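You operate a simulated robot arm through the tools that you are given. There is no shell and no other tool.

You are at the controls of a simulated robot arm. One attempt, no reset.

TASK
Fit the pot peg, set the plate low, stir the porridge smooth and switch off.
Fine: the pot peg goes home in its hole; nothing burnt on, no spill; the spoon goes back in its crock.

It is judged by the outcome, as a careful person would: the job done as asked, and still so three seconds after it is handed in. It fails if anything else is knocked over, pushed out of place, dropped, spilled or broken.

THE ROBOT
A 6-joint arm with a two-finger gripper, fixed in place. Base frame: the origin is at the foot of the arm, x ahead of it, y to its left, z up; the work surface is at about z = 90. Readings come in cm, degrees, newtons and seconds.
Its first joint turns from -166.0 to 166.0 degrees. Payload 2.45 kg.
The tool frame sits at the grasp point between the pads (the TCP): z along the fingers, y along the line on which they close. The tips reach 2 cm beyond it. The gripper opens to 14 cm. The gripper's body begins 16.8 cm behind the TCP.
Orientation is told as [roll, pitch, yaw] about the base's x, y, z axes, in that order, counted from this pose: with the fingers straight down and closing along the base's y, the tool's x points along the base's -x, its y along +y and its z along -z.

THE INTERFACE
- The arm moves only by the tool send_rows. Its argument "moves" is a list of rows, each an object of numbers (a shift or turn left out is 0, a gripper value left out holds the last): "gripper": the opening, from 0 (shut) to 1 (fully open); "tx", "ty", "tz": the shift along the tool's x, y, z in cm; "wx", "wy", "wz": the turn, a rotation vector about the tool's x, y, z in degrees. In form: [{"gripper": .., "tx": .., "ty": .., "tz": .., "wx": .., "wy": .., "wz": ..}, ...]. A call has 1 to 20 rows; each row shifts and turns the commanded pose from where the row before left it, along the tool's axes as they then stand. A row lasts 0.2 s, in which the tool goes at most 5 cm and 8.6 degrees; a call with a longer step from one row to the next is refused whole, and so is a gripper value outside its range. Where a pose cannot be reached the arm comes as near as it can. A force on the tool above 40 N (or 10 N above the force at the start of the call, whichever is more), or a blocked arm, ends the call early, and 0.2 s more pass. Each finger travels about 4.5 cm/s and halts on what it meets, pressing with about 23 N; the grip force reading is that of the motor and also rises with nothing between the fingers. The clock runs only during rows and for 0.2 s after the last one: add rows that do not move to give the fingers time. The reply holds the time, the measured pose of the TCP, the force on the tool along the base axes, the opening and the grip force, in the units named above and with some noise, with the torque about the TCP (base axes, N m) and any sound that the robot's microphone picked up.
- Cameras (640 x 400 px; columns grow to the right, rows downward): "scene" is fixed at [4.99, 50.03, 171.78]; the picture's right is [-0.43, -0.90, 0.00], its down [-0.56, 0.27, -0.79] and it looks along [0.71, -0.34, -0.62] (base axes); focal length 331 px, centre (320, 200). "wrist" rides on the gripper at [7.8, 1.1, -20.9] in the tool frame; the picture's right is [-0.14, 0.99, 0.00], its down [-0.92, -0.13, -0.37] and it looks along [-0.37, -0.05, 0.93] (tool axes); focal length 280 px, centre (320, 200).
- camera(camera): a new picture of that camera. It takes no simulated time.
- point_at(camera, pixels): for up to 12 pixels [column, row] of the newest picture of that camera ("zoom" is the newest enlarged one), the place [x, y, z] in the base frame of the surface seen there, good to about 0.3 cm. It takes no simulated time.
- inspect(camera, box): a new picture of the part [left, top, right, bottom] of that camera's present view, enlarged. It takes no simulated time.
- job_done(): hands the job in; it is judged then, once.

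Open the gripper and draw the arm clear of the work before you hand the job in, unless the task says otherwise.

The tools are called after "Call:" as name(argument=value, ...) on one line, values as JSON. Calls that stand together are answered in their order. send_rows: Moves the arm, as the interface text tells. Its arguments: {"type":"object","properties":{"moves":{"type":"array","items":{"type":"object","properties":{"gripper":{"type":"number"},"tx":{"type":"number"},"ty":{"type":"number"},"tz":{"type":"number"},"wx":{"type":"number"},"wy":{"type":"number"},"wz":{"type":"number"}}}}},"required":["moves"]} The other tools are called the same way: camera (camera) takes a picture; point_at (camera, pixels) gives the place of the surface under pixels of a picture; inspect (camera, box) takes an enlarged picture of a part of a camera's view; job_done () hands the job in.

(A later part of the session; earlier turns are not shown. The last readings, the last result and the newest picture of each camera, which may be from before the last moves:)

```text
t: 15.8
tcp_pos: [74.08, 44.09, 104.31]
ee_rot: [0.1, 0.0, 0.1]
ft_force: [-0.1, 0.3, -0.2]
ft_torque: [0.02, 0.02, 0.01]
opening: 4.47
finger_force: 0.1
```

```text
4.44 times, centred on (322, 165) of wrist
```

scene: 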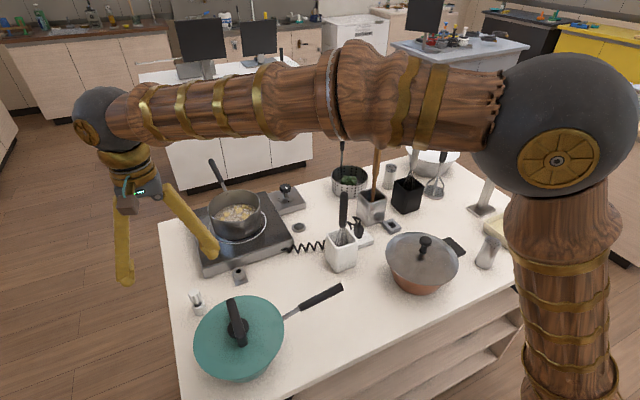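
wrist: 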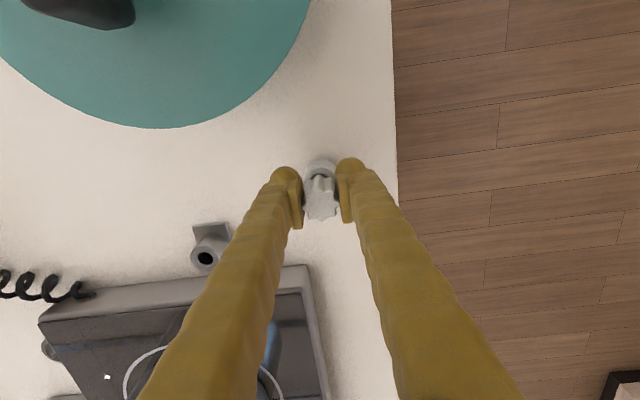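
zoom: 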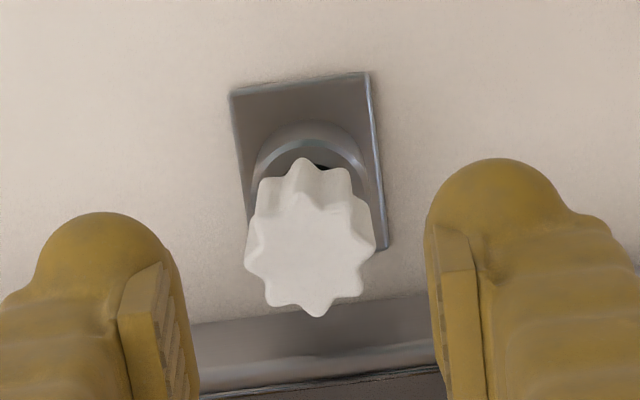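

The peg stands upright in the socket. To make sure it is home, I'll close the fingers and press gently on its head from above.

Call:
send_rows(moves=[{"gripper": 0.0}, {}, {}, {"tz": 1.5}, {"tz": 1.2}, {"tz": 0.6}, {"tz": 0.2}, {"tz": 0.2}, {"tz": 0.2}])

```text
t: 17.8
tcp_pos: [74.18, 44.06, 100.58]
ee_rot: [0.0, -0.1, 0.0]
ft_force: [0.8, -0.3, 14.0]
ft_torque: [0.0, -0.02, 0.0]
opening: 0.56
finger_force: 22.9
```

Contact at about z 98.5 with 14 N. Pressing a little more to see if it gives.

Call:
send_rows(moves=[{"tz": 0.15}, {"tz": 0.15}, {}])

Call:
inspect(camera="scene", box=[215, 240, 265, 290])

```text
t: 18.4
tcp_pos: [74.13, 44.04, 100.54]
ee_rot: [0.2, -0.3, 0.0]
ft_force: [0.1, 0.3, 11.0]
ft_torque: [-0.09, 0.06, -0.01]
opening: 0.62
finger_force: 23.5
stopped in row 2: the force on the tool passed its limit at 44 N (the readings are from after the stop); the commanded pose is now the measured one
```

```text
8.00 times, centred on (240, 265) of scene
```

zoom: 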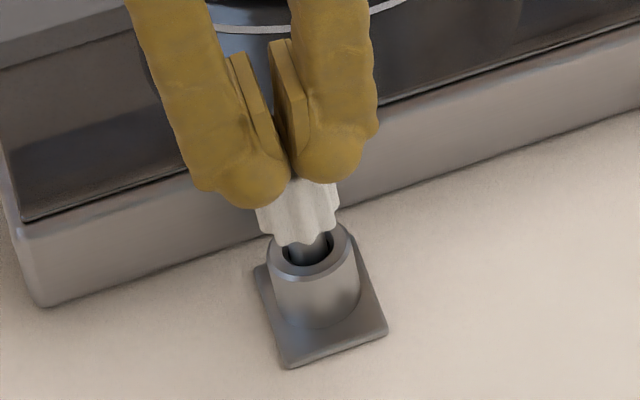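

Pressing to the 40 N limit gave no movement, so the peg is home. I'll rise and travel over to near the dial, testing how far the arm reaches there.

Call:
send_rows(moves=[{"tz": -1.0}, {"tz": -4.0}, {"tz": -4.5}, {"tz": -4.0, "gripper": 0.45}, {"tx": -4.0, "ty": -2.0}, {"tx": -3.5, "ty": -3.0}, {"tx": -3.5, "ty": -3.0}, {"tx": -3.5, "ty": -3.0}, {"tx": -3.0, "ty": -3.5}, {"tx": -2.5, "ty": -4.0}, {"tx": -2.0, "ty": -4.0}, {"tx": -2.0, "ty": -3.5}, {}])

Call:
inspect(camera="scene", box=[215, 240, 265, 290])

Call:
camera(camera="wrist")

Call:
camera(camera="scene")

```text
t: 21.1
tcp_pos: [98.15, 18.08, 113.85]
ee_rot: [0.2, -0.2, 0.0]
ft_force: [0.5, -0.4, 0.2]
ft_torque: [0.03, 0.03, 0.04]
opening: 6.32
finger_force: 0.1
```

```text
8.00 times, centred on (240, 265) of scene
```

zoom: 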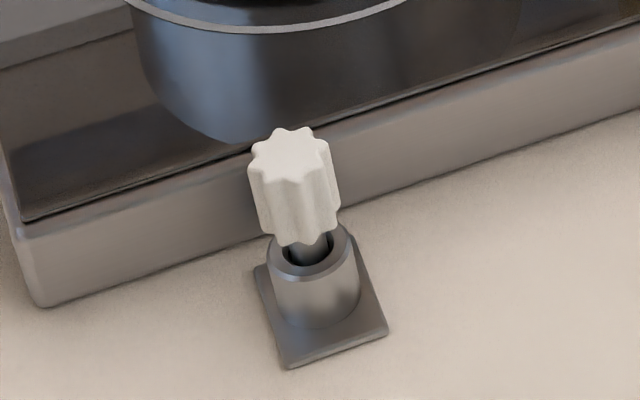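

```text
taken
```

wrist: 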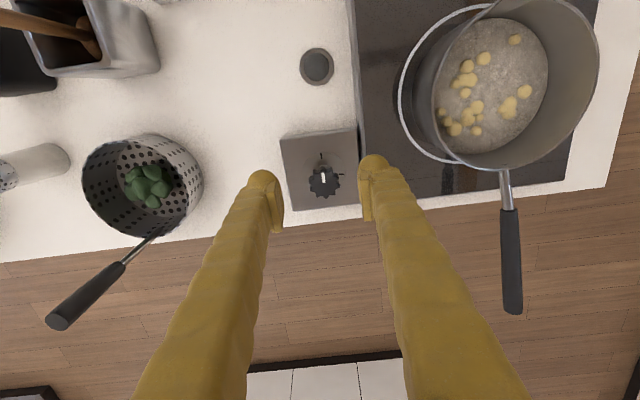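

```text
taken
```

scene: 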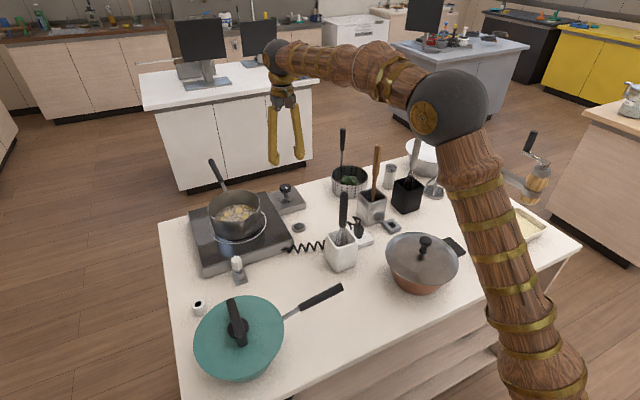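

Reach here is fine (98.2, 18.1 at z 113.9). Zooming on the dial at wrist (325,175) and the pot.

Call:
inspect(camera="wrist", box=[280, 125, 370, 215])

Call:
inspect(camera="wrist", box=[300, 145, 350, 205])

Call:
point_at(camera="zoom", pixels=[[310, 210], [310, 235], [310, 270], [240, 245], [390, 235], [310, 190], [310, 300], [300, 120], [380, 170], [290, 80]])

Call:
inspect(camera="wrist", box=[390, 0, 620, 190])

Call:
point_at(camera="zoom", pixels=[[240, 70], [330, 240], [400, 100], [300, 100], [120, 120], [550, 150], [400, 380], [330, 10], [560, 230], [150, 60], [320, 400], [450, 300]])

```text
4.44 times, centred on (325, 170) of wrist
```

zoom: 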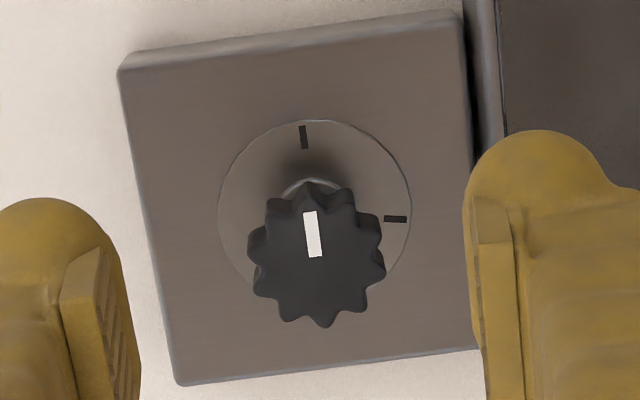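

```text
6.67 times, centred on (325, 175) of wrist
```

zoom: 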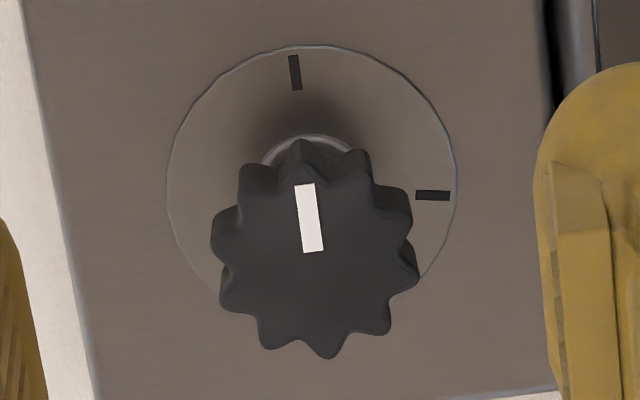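

```text
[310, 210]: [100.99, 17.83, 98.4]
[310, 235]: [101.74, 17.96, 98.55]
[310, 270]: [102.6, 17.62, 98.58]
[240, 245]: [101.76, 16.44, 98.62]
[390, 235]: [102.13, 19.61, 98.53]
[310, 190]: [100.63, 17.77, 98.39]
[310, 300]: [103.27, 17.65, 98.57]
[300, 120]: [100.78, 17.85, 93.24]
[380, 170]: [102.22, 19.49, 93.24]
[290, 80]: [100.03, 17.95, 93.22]
```

```text
2.11 times, centred on (505, 95) of wrist
```

zoom: 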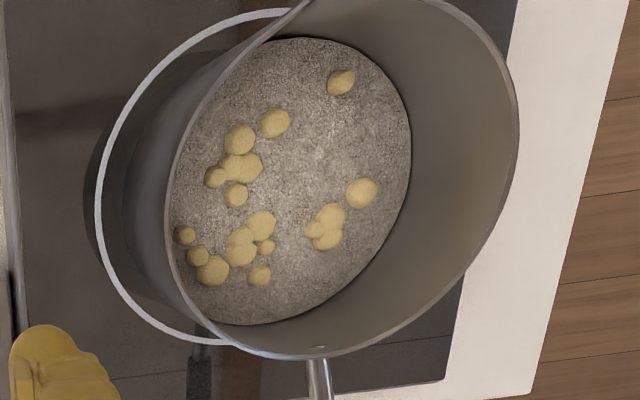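

```text
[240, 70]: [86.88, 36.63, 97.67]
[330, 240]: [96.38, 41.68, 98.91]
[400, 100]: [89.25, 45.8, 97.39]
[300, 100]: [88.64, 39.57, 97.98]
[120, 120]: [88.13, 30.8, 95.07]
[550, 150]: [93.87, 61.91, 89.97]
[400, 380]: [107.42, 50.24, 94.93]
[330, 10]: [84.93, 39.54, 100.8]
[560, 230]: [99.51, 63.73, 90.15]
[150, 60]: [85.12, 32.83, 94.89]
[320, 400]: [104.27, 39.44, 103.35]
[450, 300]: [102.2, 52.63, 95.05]
```

Dial axis ≈ (102.2, 17.85), knob top z 98.55; ticks at roughly 180° (pointer), 76° and one behind. I'll zoom hard on the dial ticks from the scene camera.

Call:
inspect(camera="scene", box=[276, 180, 306, 206])

Call:
point_at(camera="zoom", pixels=[[165, 230], [200, 175], [280, 265], [320, 200], [245, 215]])

```text
15.38 times, centred on (291, 193) of scene
```

zoom: 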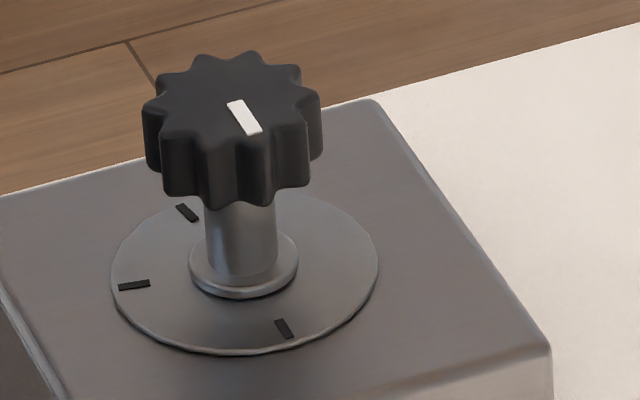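

```text
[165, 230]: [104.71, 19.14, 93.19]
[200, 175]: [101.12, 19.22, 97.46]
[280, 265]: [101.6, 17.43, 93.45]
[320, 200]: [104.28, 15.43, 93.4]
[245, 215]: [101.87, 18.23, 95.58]
```

Three ticks visible: (285,328), (134,285) and (187,212) in this zoom. Measuring them and the dial rim.

Call:
point_at(camera="zoom", pixels=[[285, 328], [134, 285], [187, 212], [112, 275], [377, 262], [230, 352], [243, 118], [235, 106], [256, 130], [230, 90]])

```text
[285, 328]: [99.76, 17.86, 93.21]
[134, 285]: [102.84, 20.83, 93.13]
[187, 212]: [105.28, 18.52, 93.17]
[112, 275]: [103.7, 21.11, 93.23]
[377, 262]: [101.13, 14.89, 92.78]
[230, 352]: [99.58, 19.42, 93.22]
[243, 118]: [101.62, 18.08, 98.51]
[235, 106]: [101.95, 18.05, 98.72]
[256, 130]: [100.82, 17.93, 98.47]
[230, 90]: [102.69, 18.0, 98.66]
```

Ticks lie at ~184° (pointer, off), ~84° and ~10°: going clockwise from off the first tick (+y side) should be low and the last high. Now testing whether the tool-down pose over the knob axis at (102.35, 17.95) can be reached.

Call:
send_rows(moves=[{"tx": -1.4, "ty": -0.05, "tz": 2.9}, {"tx": -1.4, "ty": -0.05, "tz": 2.9}, {"tx": -1.4, "ty": -0.05, "tz": 2.9}, {}])

Call:
inspect(camera="wrist", box=[260, 110, 385, 230])

Call:
inspect(camera="scene", box=[240, 130, 340, 230])

```text
t: 22.1
tcp_pos: [102.48, 17.91, 105.29]
ee_rot: [0.2, -0.2, 0.0]
ft_force: [0.7, -0.1, 0.0]
ft_torque: [-0.01, -0.02, -0.02]
opening: 6.3
finger_force: 0.1
```

```text
3.33 times, centred on (322, 170) of wrist
```

zoom: 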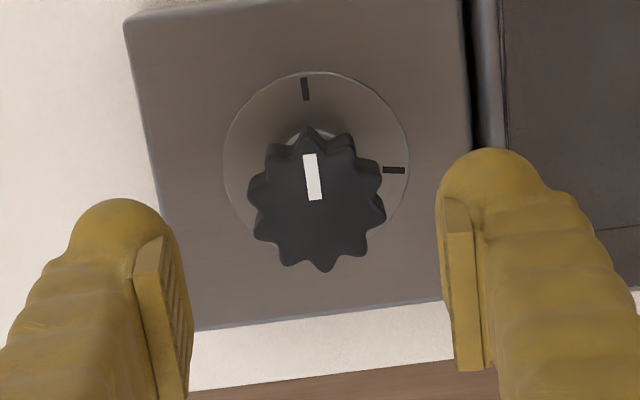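

```text
4.00 times, centred on (290, 180) of scene
```

zoom: 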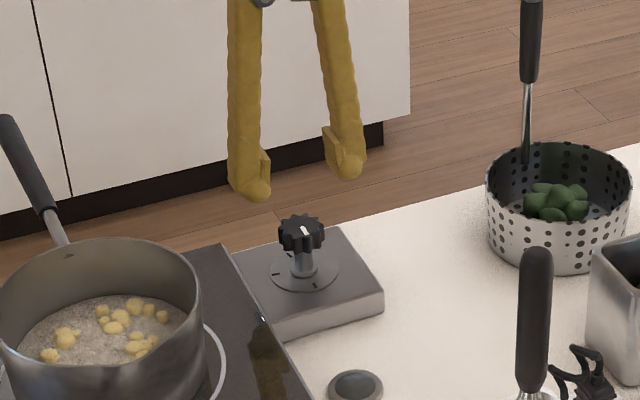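

The pose is reached without tilt. Refining the knob centre from this close view (knob face around (316,205) in the zoom).

Call:
inspect(camera="wrist", box=[290, 140, 350, 200])

Call:
point_at(camera="zoom", pixels=[[290, 140], [350, 145], [400, 190], [405, 260], [360, 300], [310, 320], [260, 300], [225, 250], [225, 190], [315, 220]])

```text
6.67 times, centred on (320, 170) of wrist
```

zoom: 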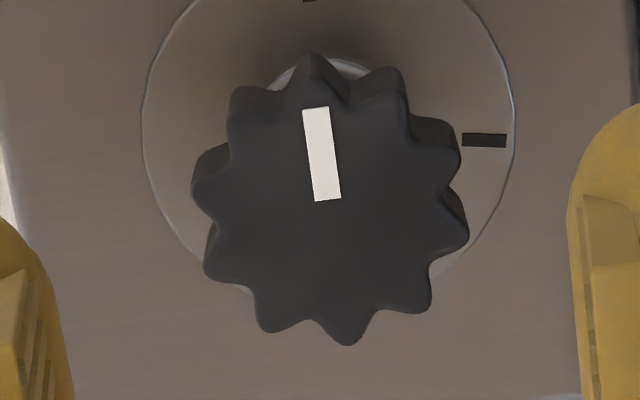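

```text
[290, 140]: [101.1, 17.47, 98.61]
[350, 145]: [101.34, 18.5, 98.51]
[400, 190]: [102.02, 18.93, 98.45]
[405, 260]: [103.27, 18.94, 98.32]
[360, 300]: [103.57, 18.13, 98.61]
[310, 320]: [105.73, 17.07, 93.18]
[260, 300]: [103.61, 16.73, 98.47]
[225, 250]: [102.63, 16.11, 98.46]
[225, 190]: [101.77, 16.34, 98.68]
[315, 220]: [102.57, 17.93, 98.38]
```

Knob centre ≈ (102.35, 17.95), aligned with the TCP. Narrowing the opening slightly, descending to z≈97.6 and gripping the knob.

Call:
send_rows(moves=[{"gripper": 0.4, "tz": 2.0, "ty": 0.05}, {"tz": 2.0}, {"tz": 2.0}, {"tz": 1.7}, {"gripper": 0.0}, {}, {}, {}])

Call:
inspect(camera="wrist", box=[260, 120, 385, 240])

Call:
inspect(camera="scene", box=[250, 150, 320, 220])

```text
t: 23.9
tcp_pos: [102.41, 18.0, 97.6]
ee_rot: [0.1, -0.2, 0.0]
ft_force: [3.3, 11.6, 2.3]
ft_torque: [0.17, -0.1, 0.06]
opening: 3.89
finger_force: 44.9
```

```text
3.33 times, centred on (322, 180) of wrist
```

zoom: 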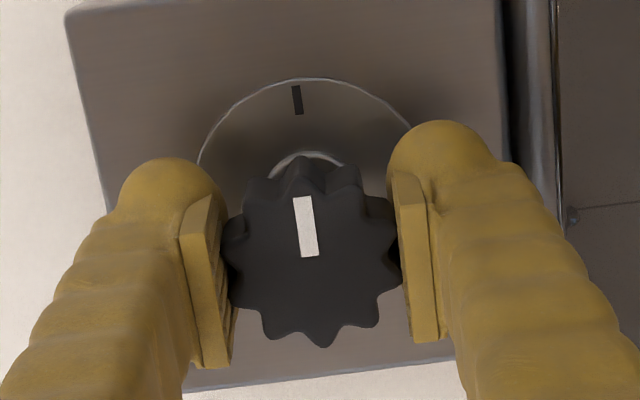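

```text
5.71 times, centred on (285, 185) of scene
```

zoom: 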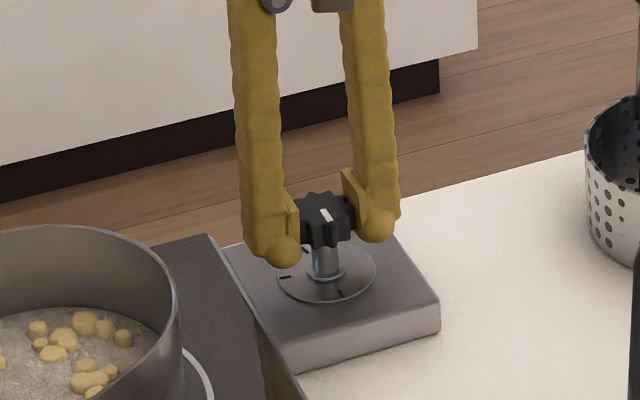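

The knob is gripped (opening 3.89) but pushes the tool +y with 11.6 N, so I'm slightly off-centre. Shifting +y 0.15 to relieve this before turning.

Call:
send_rows(moves=[{"ty": 0.12, "tx": -0.04}, {}])

```text
t: 24.6
tcp_pos: [102.47, 18.0, 97.49]
ee_rot: [0.1, -0.1, -0.1]
ft_force: [-2.3, -0.6, 4.5]
ft_torque: [-0.05, 0.03, 0.01]
opening: 3.92
finger_force: 45.1
```

Side force is gone. Turning clockwise (seen from above) by 48° first.

Call:
send_rows(moves=[{"wz": 8}, {"wz": 8}, {"wz": 8}, {"wz": 8}, {"wz": 8}, {"wz": 8}])

Call:
inspect(camera="wrist", box=[260, 120, 385, 240])

Call:
inspect(camera="scene", box=[250, 150, 320, 220])

```text
t: 25.9
tcp_pos: [102.33, 18.08, 97.65]
ee_rot: [0.3, -0.2, -48.1]
ft_force: [17.2, -7.6, 11.0]
ft_torque: [-0.34, -0.38, 0.01]
opening: 3.93
finger_force: 44.7
```

```text
3.33 times, centred on (322, 180) of wrist
```

zoom: 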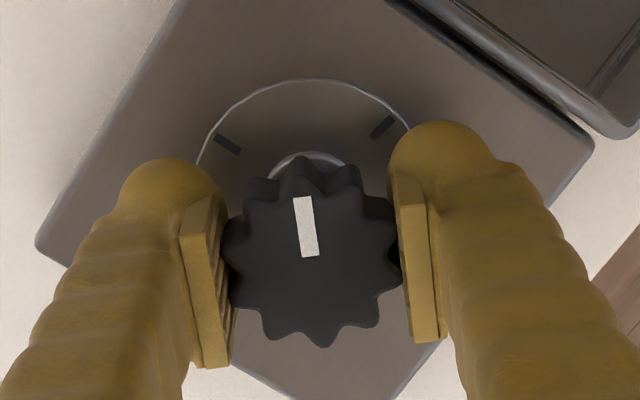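

```text
5.71 times, centred on (285, 185) of scene
```

zoom: 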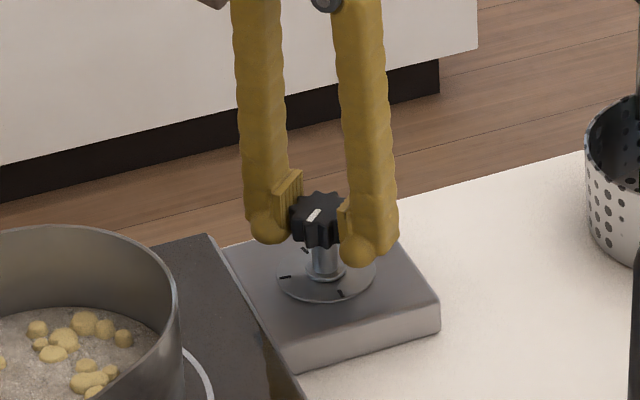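

The knob turned with the fingers (pointer still tool-aligned), now about halfway between ticks. Relieving the side force (17 N in x) with a tiny shift, and turning another 40°.

Call:
send_rows(moves=[{"tx": -0.12, "ty": 0.06}, {"wz": 8}, {"wz": 8}, {"wz": 8}, {"wz": 8}, {"wz": 8}])

Call:
inspect(camera="wrist", box=[260, 120, 385, 240])

Call:
inspect(camera="scene", box=[270, 170, 310, 210])

```text
t: 27.4
tcp_pos: [102.54, 17.99, 97.58]
ee_rot: [0.1, 0.1, -88.0]
ft_force: [-22.5, 1.9, 14.3]
ft_torque: [0.0, 0.25, 0.03]
opening: 3.94
finger_force: 44.7
```

```text
3.33 times, centred on (322, 180) of wrist
```

zoom: 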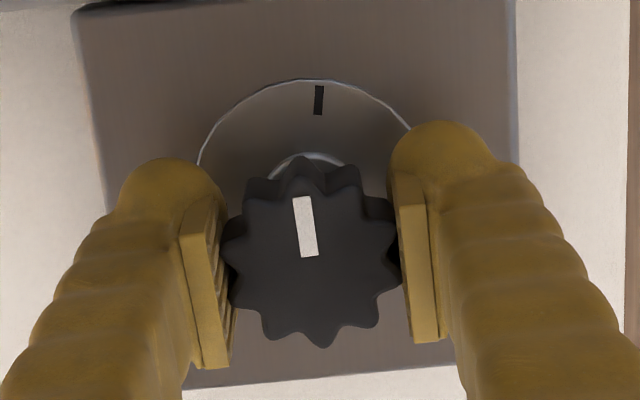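

```text
10.00 times, centred on (290, 190) of scene
```

zoom: 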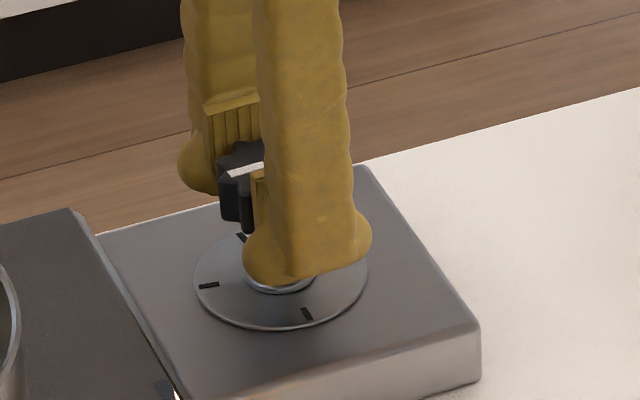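

The +y tick is at (319,100) in this view versus (297,100) when aligned, so about 14° more is needed. Relieving the side force and turning 14°.

Call:
send_rows(moves=[{"ty": -0.13}, {"wz": 7}, {"wz": 7}, {}])

Call:
inspect(camera="wrist", box=[260, 120, 385, 240])

Call:
inspect(camera="scene", box=[180, 150, 320, 270])

```text
t: 28.4
tcp_pos: [102.51, 18.05, 97.59]
ee_rot: [0.3, 0.2, -102.1]
ft_force: [28.4, 12.2, 6.6]
ft_torque: [0.14, -0.33, 0.04]
opening: 3.91
finger_force: 44.8
```

```text
3.33 times, centred on (322, 180) of wrist
```

zoom: 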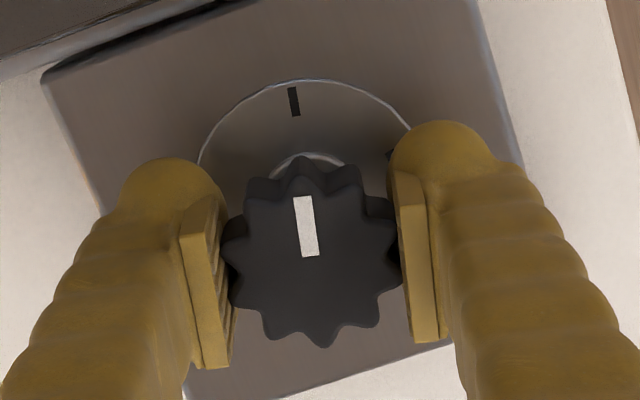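

```text
3.33 times, centred on (250, 210) of scene
```

zoom: 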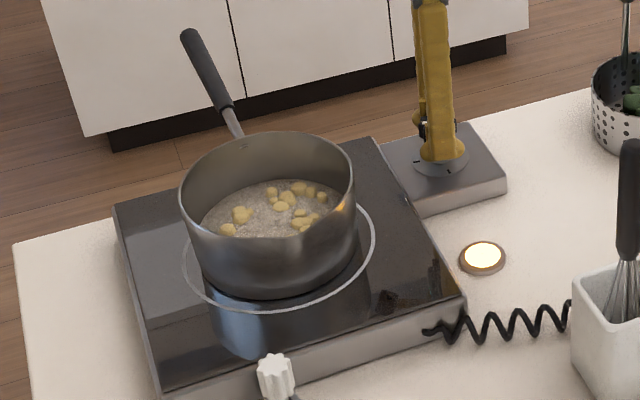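

The disc on the table is a lamp and is now lit, and the pointer is on the +y tick (294 vs 297 aligned), i.e. low. Releasing the knob, rising, unwinding the wrist and travelling to above the spoon.

Call:
send_rows(moves=[{"gripper": 0.42}, {}, {"tz": -3.0}, {"tz": -4.5, "wz": -8.5}, {"tz": -4.5, "wz": -8.5}, {"tx": -2.25, "ty": -2.37, "tz": -3.5, "wz": -8.5}, {"tx": -1.88, "ty": -2.68, "tz": -3.5, "wz": -8.5}, {"tx": -1.46, "ty": -2.93, "tz": -3.5, "wz": -8.5}, {"tx": -1.01, "ty": -3.12, "tz": -3.5, "wz": -8.5}, {"tx": -0.54, "ty": -3.23, "tz": -2.0, "wz": -8.5}, {"tx": -0.06, "ty": -3.27, "wz": -8.5}, {"tx": 0.43, "ty": -3.24, "wz": -8.5}, {"tx": 0.9, "ty": -3.15, "wz": -8.5}, {"tx": 1.36, "ty": -2.98, "wz": -8.5}, {"tx": 1.78, "ty": -2.74, "wz": -8.5}])

Call:
camera(camera="scene")

Call:
camera(camera="wrist")

```text
t: 31.6
tcp_pos: [80.7, -6.42, 125.45]
ee_rot: [0.1, -0.2, 0.1]
ft_force: [0.1, -0.5, 0.0]
ft_torque: [0.01, 0.0, 0.03]
opening: 5.88
finger_force: 0.1
```

```text
taken
```

scene: 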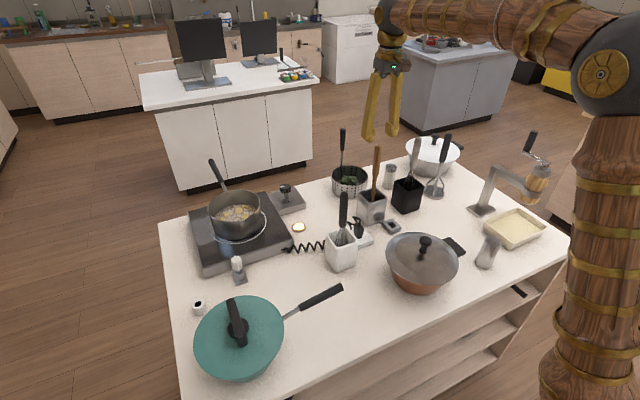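

```text
taken
```

wrist: 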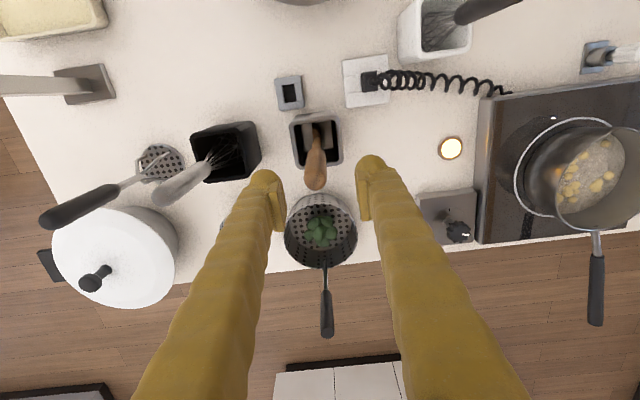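

The spoon handle top is at wrist (316,180) between the fingers. Zooming for its exact position, and viewing the dial, lamp and pot.

Call:
inspect(camera="wrist", box=[280, 100, 355, 200])

Call:
point_at(camera="zoom", pixels=[[310, 340], [310, 310], [310, 280], [310, 250], [310, 220], [310, 190], [310, 150], [280, 330], [345, 330], [300, 130]])

Call:
inspect(camera="scene", box=[180, 150, 320, 270])

Call:
inspect(camera="wrist", box=[410, 100, 640, 260])

```text
4.00 times, centred on (318, 150) of wrist
```

zoom: 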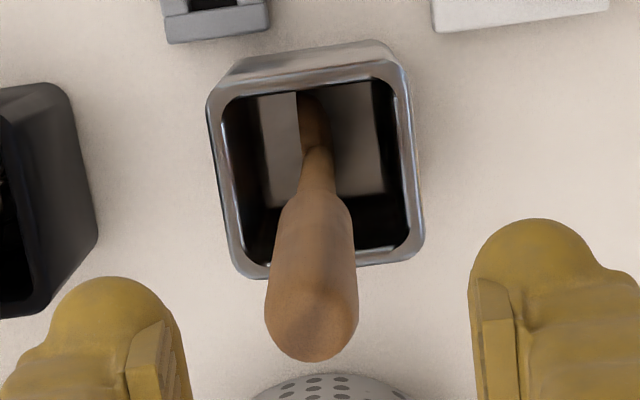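

```text
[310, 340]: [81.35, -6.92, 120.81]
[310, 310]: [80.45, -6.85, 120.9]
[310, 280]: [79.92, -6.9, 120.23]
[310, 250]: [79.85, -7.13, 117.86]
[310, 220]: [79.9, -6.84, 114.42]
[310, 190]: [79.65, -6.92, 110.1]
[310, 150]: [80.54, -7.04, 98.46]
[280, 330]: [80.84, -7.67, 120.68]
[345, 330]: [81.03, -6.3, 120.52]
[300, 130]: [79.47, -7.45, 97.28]
```

```text
3.33 times, centred on (250, 210) of scene
```

zoom: 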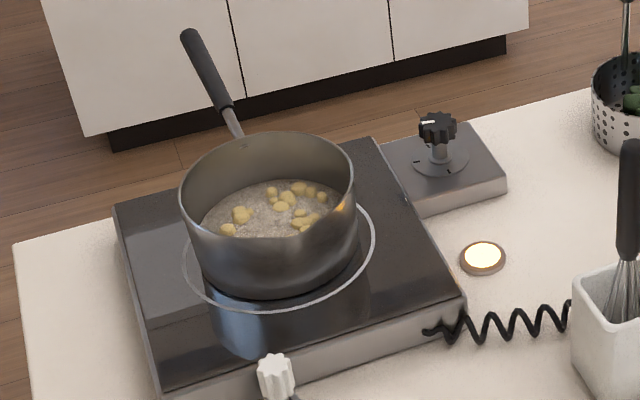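

```text
2.50 times, centred on (525, 180) of wrist
```

zoom: 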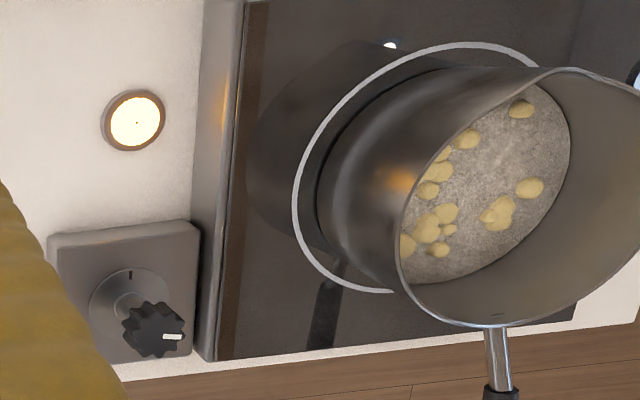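

Spoon axis ≈ (80.95, −6.95), top z≈121, handle thick part z 111–121. Descending around it to z≈114 and closing.

Call:
send_rows(moves=[{"tx": -0.25, "ty": -0.5, "tz": 1.4}, {"tz": 3.4}, {"tz": 3.4}, {"tz": 3.2}, {"gripper": 0.0}, {}, {}, {}])

Call:
inspect(camera="wrist", box=[240, 100, 400, 240])

Call:
inspect(camera="scene", box=[320, 120, 430, 240])

```text
t: 33.4
tcp_pos: [80.93, -7.1, 114.1]
ee_rot: [0.1, -0.1, 0.0]
ft_force: [0.5, -0.1, -0.7]
ft_torque: [0.0, -0.02, -0.01]
opening: 2.13
finger_force: 22.8
```

```text
2.86 times, centred on (320, 170) of wrist
```

zoom: 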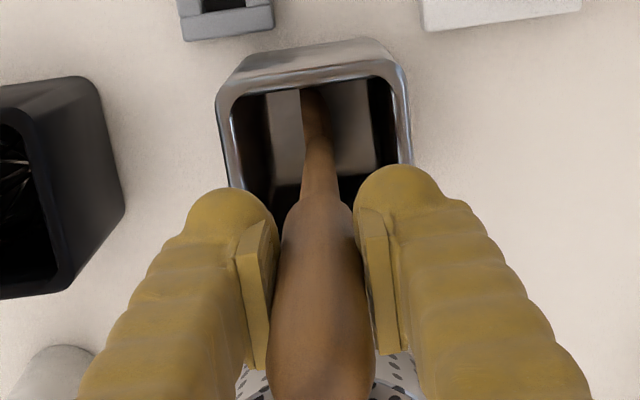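

```text
3.33 times, centred on (375, 180) of scene
```

zoom: 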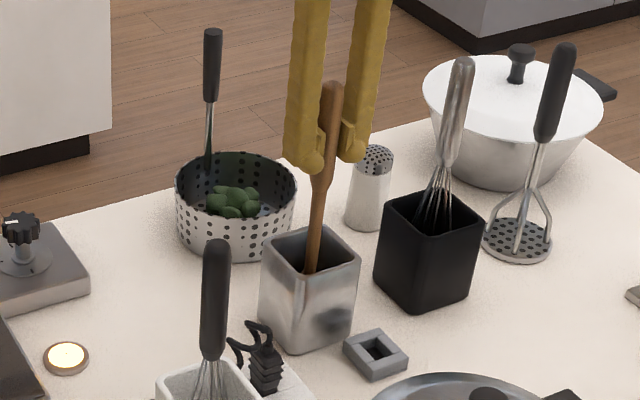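

Spoon is gripped (2.13 cm, 22.8 N). Before lifting, I measure the pot's rim and porridge extents so I can plan the stir.

Call:
inspect(camera="scene", box=[195, 175, 285, 255])

Call:
point_at(camera="zoom", pixels=[[92, 165], [480, 150], [280, 27], [180, 65], [400, 60], [150, 235], [380, 225], [250, 110], [140, 190], [400, 150], [300, 200], [200, 215]])

```text
5.00 times, centred on (240, 215) of scene
```

zoom: 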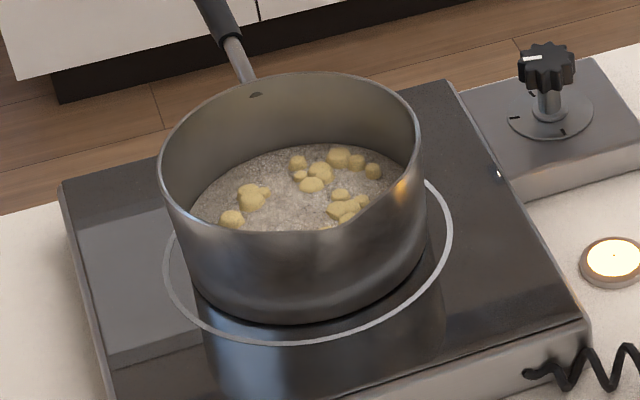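

```text
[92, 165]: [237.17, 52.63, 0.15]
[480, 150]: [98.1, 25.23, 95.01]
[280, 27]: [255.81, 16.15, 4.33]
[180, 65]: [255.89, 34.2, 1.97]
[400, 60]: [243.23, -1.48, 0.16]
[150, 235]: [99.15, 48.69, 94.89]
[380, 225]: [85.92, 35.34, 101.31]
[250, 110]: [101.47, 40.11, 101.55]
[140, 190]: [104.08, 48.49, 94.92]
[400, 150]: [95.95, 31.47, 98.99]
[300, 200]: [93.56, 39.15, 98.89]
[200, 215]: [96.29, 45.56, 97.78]
```

Querying pot rim and porridge edge points in this zoom more precisely.

Call:
point_at(camera="zoom", pixels=[[162, 170], [420, 150], [290, 74], [215, 98], [375, 90], [190, 212], [250, 232], [415, 185], [210, 190], [300, 148], [390, 165], [230, 225]])

Call:
point_at(camera="zoom", pixels=[[310, 232], [340, 228], [355, 160], [300, 163], [320, 172], [252, 196], [232, 218], [345, 210], [373, 170], [270, 200], [255, 320], [420, 255]])

```text
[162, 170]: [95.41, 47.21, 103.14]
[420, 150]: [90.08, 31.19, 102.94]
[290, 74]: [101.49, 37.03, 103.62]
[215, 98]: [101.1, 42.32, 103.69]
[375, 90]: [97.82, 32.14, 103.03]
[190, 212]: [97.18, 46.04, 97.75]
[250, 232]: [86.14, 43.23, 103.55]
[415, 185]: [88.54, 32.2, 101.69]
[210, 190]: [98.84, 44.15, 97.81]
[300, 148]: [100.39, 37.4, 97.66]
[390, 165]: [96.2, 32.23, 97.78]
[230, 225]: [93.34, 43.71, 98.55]
```

```text
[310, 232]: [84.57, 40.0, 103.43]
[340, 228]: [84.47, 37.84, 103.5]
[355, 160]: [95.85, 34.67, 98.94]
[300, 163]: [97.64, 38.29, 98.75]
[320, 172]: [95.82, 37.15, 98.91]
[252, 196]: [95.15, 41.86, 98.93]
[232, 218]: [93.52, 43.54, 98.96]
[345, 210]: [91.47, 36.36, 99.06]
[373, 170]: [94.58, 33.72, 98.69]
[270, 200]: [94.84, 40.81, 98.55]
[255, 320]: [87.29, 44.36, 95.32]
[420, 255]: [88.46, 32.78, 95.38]
```

Pot centre ≈ (93.2, 39.2), rim radius ≈8.5 at z 103.5, porridge surface z 97.7 (radius ≈7.6). Lifting the spoon straight up out of the crock by 16 cm.

Call:
send_rows(moves=[{"tz": -1.0}, {"tz": -3.0}, {"tz": -4.0}, {"tz": -4.0}, {"tz": -4.0}])

Call:
inspect(camera="scene", box=[320, 60, 430, 230])

Call:
inspect(camera="wrist", box=[240, 100, 400, 240])

```text
t: 34.5
tcp_pos: [80.95, -7.0, 130.03]
ee_rot: [0.1, -0.2, 0.1]
ft_force: [1.0, 0.0, -1.0]
ft_torque: [0.0, 0.0, 0.0]
opening: 2.13
finger_force: 22.3
```

```text
2.35 times, centred on (375, 145) of scene
```

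zoom: 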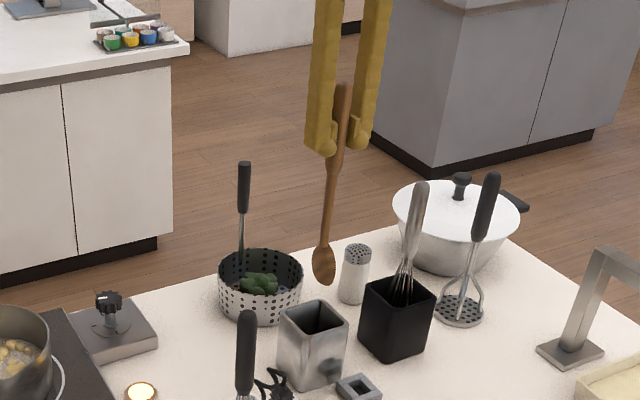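

```text
2.86 times, centred on (320, 170) of wrist
```

zoom: 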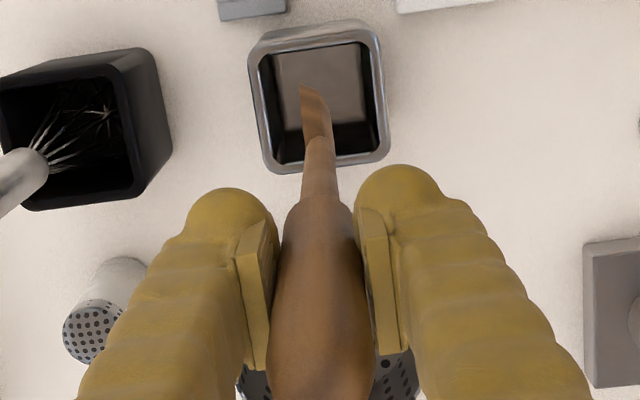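

Spoon is clear of the crock and hanging straight. Measuring the bowl's tip so I know how deep it will reach.

Call:
inspect(camera="scene", box=[360, 130, 390, 190])

Call:
point_at(camera="zoom", pixels=[[325, 310], [325, 340], [320, 270], [320, 300], [330, 200], [340, 150]])

```text
6.67 times, centred on (375, 160) of scene
```

zoom: 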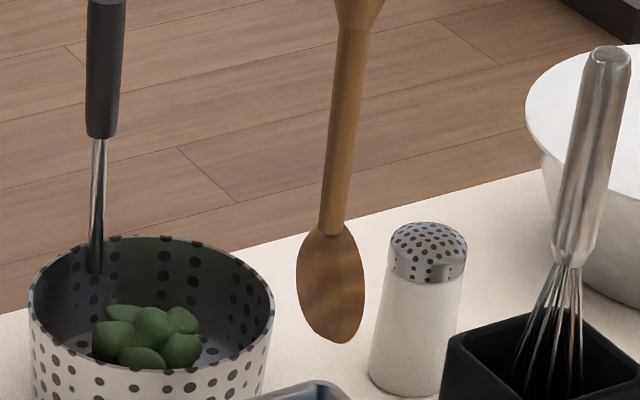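

```text
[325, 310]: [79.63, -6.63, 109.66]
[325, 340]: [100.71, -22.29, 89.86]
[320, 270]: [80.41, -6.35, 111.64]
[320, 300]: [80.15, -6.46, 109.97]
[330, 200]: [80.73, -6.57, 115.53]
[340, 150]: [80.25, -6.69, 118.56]
```

Querying the tip and sides of the bowl directly.

Call:
point_at(camera="zoom", pixels=[[336, 335], [340, 339], [301, 275], [361, 285], [330, 240], [345, 320], [310, 310]])

```text
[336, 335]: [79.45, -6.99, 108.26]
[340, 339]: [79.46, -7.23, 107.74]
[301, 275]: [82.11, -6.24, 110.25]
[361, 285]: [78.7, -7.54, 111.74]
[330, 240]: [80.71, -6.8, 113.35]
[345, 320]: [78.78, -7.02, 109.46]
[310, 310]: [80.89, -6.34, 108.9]
```

Bowl tip is ~22.6 cm below the TCP. Carrying the spoon at z 130 (tip ≈107.4, above the 103.5 rim) to over the pot centre.

Call:
send_rows(moves=[{"tx": -0.6, "ty": 2.3}, {"tx": -1.0, "ty": 3.8}, {"tx": -1.15, "ty": 4.2}, {"tx": -1.15, "ty": 4.2}, {"tx": -1.15, "ty": 4.2}, {"tx": -1.15, "ty": 4.2}, {"tx": -1.15, "ty": 4.2}, {"tx": -1.15, "ty": 4.2}, {"tx": -1.15, "ty": 4.2}, {"tx": -1.15, "ty": 4.2}, {"tx": -1.0, "ty": 3.8}, {"tx": -0.75, "ty": 2.7}, {}])

Call:
camera(camera="scene")

Call:
camera(camera="wrist")

```text
t: 37.4
tcp_pos: [93.5, 39.16, 130.0]
ee_rot: [0.1, -0.1, 0.0]
ft_force: [0.1, -0.1, -0.5]
ft_torque: [0.01, 0.0, -0.02]
opening: 2.13
finger_force: 22.6
```

```text
taken
```

scene: 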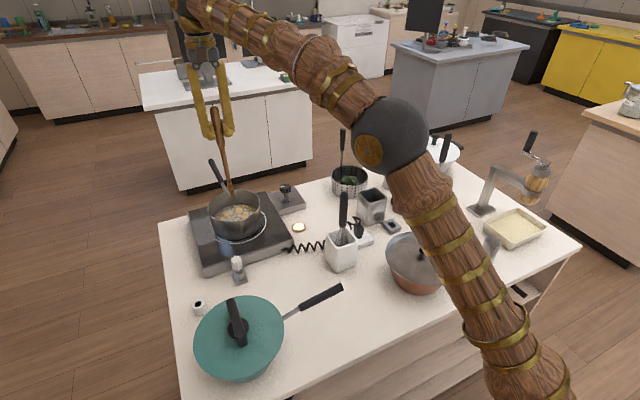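

```text
taken
```

wrist: 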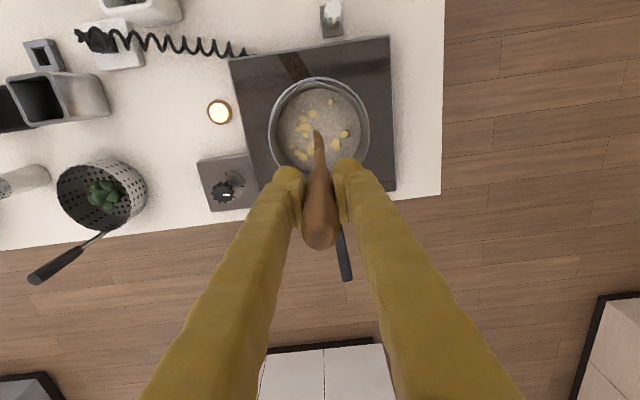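

The spoon is over the pot (rim centre at wrist (320,130)). Checking alignment in a zoom, then lowering.

Call:
inspect(camera="wrist", box=[250, 65, 390, 190])

Call:
inspect(camera="scene", box=[180, 120, 300, 260])

```text
3.20 times, centred on (320, 128) of wrist
```

zoom: 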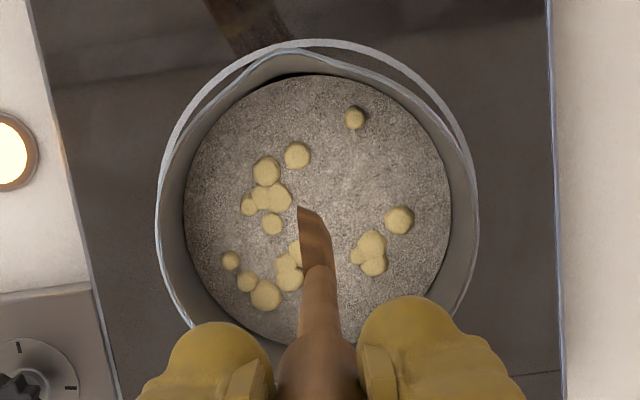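

```text
2.86 times, centred on (240, 190) of scene
```

zoom: 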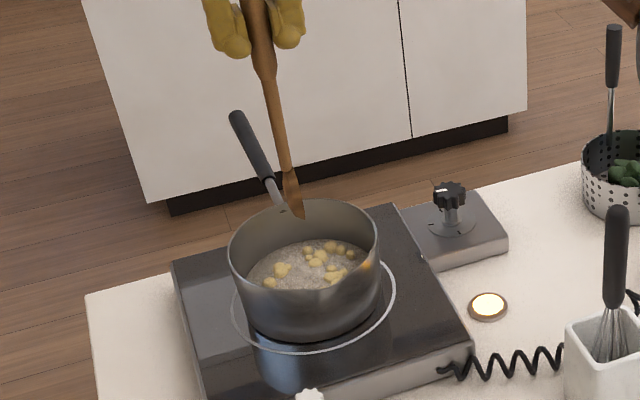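

Measuring the porridge disc edges in this top view to confirm the pot centre.

Call:
inspect(camera="wrist", box=[250, 65, 390, 190])

Call:
point_at(camera="zoom", pixels=[[188, 200], [447, 205], [318, 80], [225, 115], [405, 110], [230, 300], [158, 220], [478, 225], [200, 120], [318, 215]])

```text
3.20 times, centred on (320, 128) of wrist
```

zoom: 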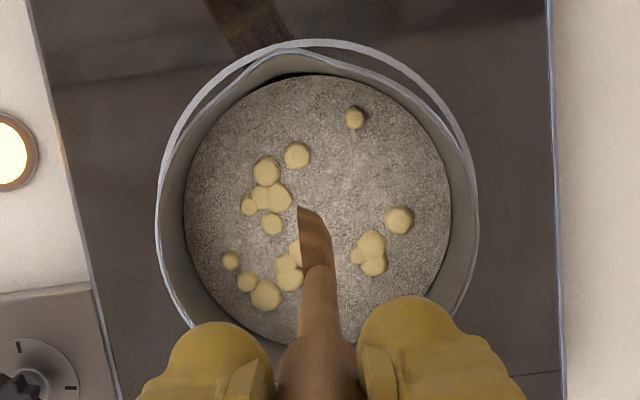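

```text
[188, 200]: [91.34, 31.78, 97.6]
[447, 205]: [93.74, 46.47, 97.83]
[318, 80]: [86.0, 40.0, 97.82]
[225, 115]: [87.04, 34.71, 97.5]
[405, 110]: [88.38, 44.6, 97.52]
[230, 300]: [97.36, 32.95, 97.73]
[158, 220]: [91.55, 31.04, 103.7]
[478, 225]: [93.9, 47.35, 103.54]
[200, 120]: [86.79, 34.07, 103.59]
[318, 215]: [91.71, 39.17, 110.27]
```

Porridge disc centre ≈ (93.3, 39.0), radius ≈7.45. Centring the bowl and lowering the spoon into the porridge slowly to tip z ≈96.6.

Call:
send_rows(moves=[{"tx": -0.3, "ty": -0.25, "tz": 2.5}, {"tz": 2.5}, {"tz": 2.0}, {"tz": 1.5}, {"tz": 1.3}, {"tz": 1.0}])

Call:
inspect(camera="scene", box=[180, 120, 300, 260])

Call:
camera(camera="wrist")

```text
t: 38.8
tcp_pos: [93.71, 38.93, 119.38]
ee_rot: [0.1, -0.1, 0.0]
ft_force: [-0.2, -0.1, -0.6]
ft_torque: [0.0, -0.02, -0.02]
opening: 2.11
finger_force: 23.4
```

```text
2.86 times, centred on (240, 190) of scene
```

zoom: 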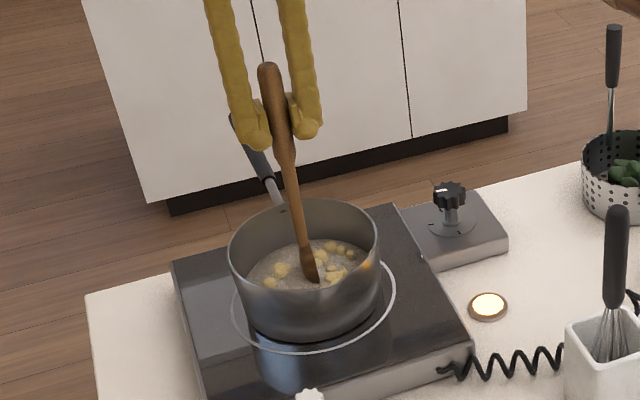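

```text
taken
```

wrist: 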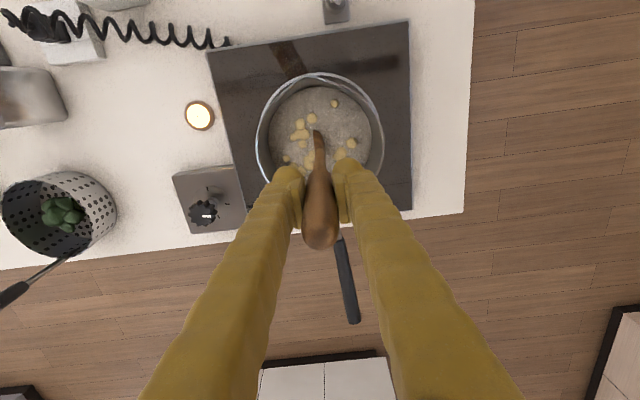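

Spoon is in the porridge with no contact force. Starting a gentle widening stir (30° steps, radius 3 → 4.2 cm).

Call:
send_rows(moves=[{"tx": -0.52, "ty": 0.3, "tz": 0.3}, {"tx": -0.08, "ty": 0.74}, {"tx": 0.6, "ty": 0.76}, {"tx": 1.2, "ty": 0.28}, {"tx": 1.4, "ty": -0.58}, {"tx": 0.4, "ty": -1.5}, {"tx": -0.4, "ty": -1.5}, {"tx": -1.1, "ty": -1.1}, {"tx": -1.5, "ty": -0.4}, {"tx": -1.5, "ty": 0.4}, {"tx": -1.1, "ty": 1.1}, {"tx": -0.4, "ty": 1.5}, {"tx": 0.06, "ty": 1.7}, {"tx": 1.04, "ty": 1.59}, {"tx": 1.9, "ty": 0.91}, {"tx": 2.1, "ty": -0.56}, {"tx": 1.54, "ty": -1.54}, {"tx": 0.56, "ty": -2.1}, {"tx": -0.56, "ty": -2.1}, {"tx": -1.54, "ty": -1.54}])

Call:
inspect(camera="scene", box=[195, 175, 285, 255])

Call:
inspect(camera="wrist", box=[240, 60, 400, 190])

```text
t: 43.0
tcp_pos: [91.71, 35.31, 118.98]
ee_rot: [0.2, -0.2, -0.1]
ft_force: [0.8, -0.4, -1.3]
ft_torque: [-0.04, 0.0, -0.01]
opening: 2.14
finger_force: 22.6
```

```text
5.00 times, centred on (240, 215) of scene
```

zoom: 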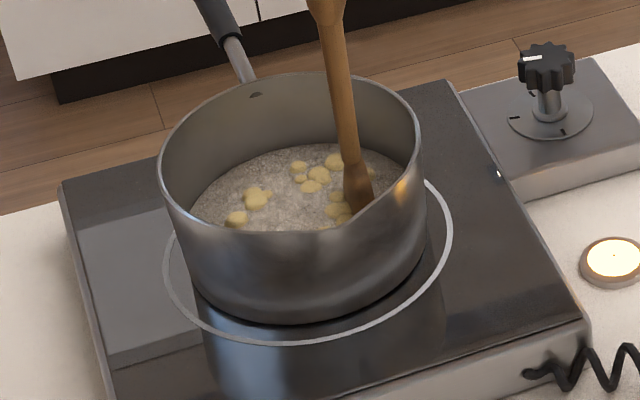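

```text
3.08 times, centred on (320, 125) of wrist
```

zoom: 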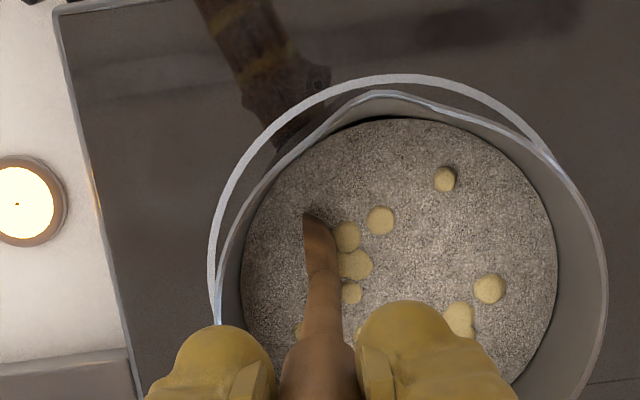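

The lumps look slightly smaller; they shrink with stirring. Continuing the stir at radius 4.2.

Call:
send_rows(moves=[{"tx": -2.1, "ty": -0.56}, {"tx": -2.1, "ty": 0.56}, {"tx": -1.54, "ty": 1.54}, {"tx": -0.56, "ty": 2.1}, {"tx": 0.56, "ty": 2.1}, {"tx": 1.54, "ty": 1.54}, {"tx": 2.1, "ty": 0.56}, {"tx": 2.1, "ty": -0.56}, {"tx": 1.54, "ty": -1.54}, {"tx": 0.56, "ty": -2.1}, {"tx": -0.56, "ty": -2.1}, {"tx": -1.54, "ty": -1.54}, {"tx": -2.1, "ty": -0.56}, {"tx": -2.1, "ty": 0.56}, {"tx": -1.54, "ty": 1.54}, {"tx": -0.56, "ty": 2.1}, {"tx": 0.56, "ty": 2.1}, {"tx": 1.54, "ty": 1.54}, {"tx": 2.1, "ty": 0.56}, {"tx": 2.1, "ty": -0.56}])

Call:
inspect(camera="scene", box=[195, 175, 285, 255])

Call:
inspect(camera="wrist", box=[240, 60, 400, 190])

```text
t: 47.1
tcp_pos: [91.64, 42.57, 119.01]
ee_rot: [0.1, -0.1, 0.1]
ft_force: [0.3, -0.1, -0.8]
ft_torque: [-0.06, 0.04, 0.01]
opening: 2.14
finger_force: 22.8
```

```text
5.00 times, centred on (240, 215) of scene
```

zoom: 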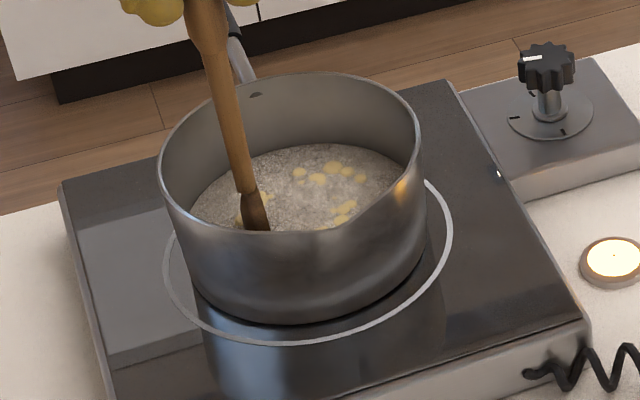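

```text
3.08 times, centred on (320, 125) of wrist
```

zoom: 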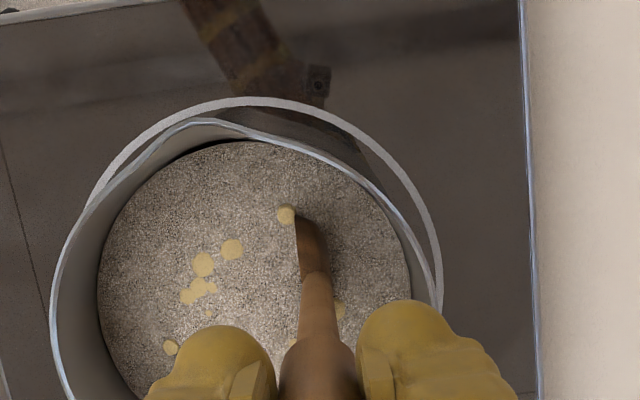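

Lumps are clearly shrinking. Continuing the same stir.

Call:
send_rows(moves=[{"tx": 1.54, "ty": -1.54}, {"tx": 0.56, "ty": -2.1}, {"tx": -0.56, "ty": -2.1}, {"tx": -1.54, "ty": -1.54}, {"tx": -2.1, "ty": -0.56}, {"tx": -2.1, "ty": 0.56}, {"tx": -1.54, "ty": 1.54}, {"tx": -0.56, "ty": 2.1}, {"tx": 0.56, "ty": 2.1}, {"tx": 1.54, "ty": 1.54}, {"tx": 2.1, "ty": 0.56}, {"tx": 2.1, "ty": -0.56}, {"tx": 1.54, "ty": -1.54}, {"tx": 0.56, "ty": -2.1}, {"tx": -0.56, "ty": -2.1}, {"tx": -1.54, "ty": -1.54}, {"tx": -2.1, "ty": -0.56}, {"tx": -2.1, "ty": 0.56}, {"tx": -1.54, "ty": 1.54}, {"tx": -0.56, "ty": 2.1}])

Call:
inspect(camera="scene", box=[195, 175, 285, 255])

Call:
inspect(camera="wrist", box=[240, 60, 400, 190])

```text
t: 51.4
tcp_pos: [97.91, 38.83, 119.07]
ee_rot: [0.0, -0.2, 0.0]
ft_force: [-0.2, 0.6, 0.4]
ft_torque: [0.01, -0.04, -0.04]
opening: 2.11
finger_force: 23.5
```

```text
5.00 times, centred on (240, 215) of scene
```

zoom: 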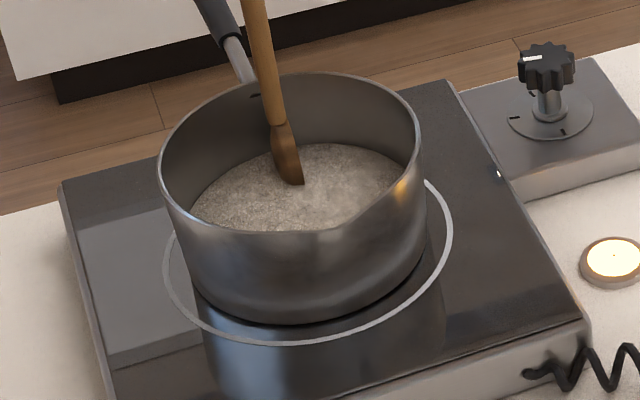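

```text
3.08 times, centred on (320, 125) of wrist
```

zoom: 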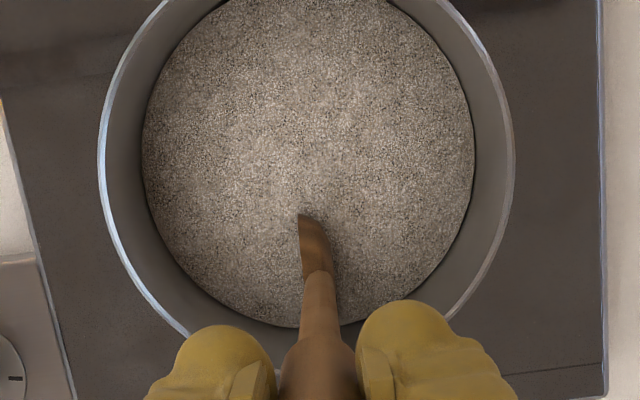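

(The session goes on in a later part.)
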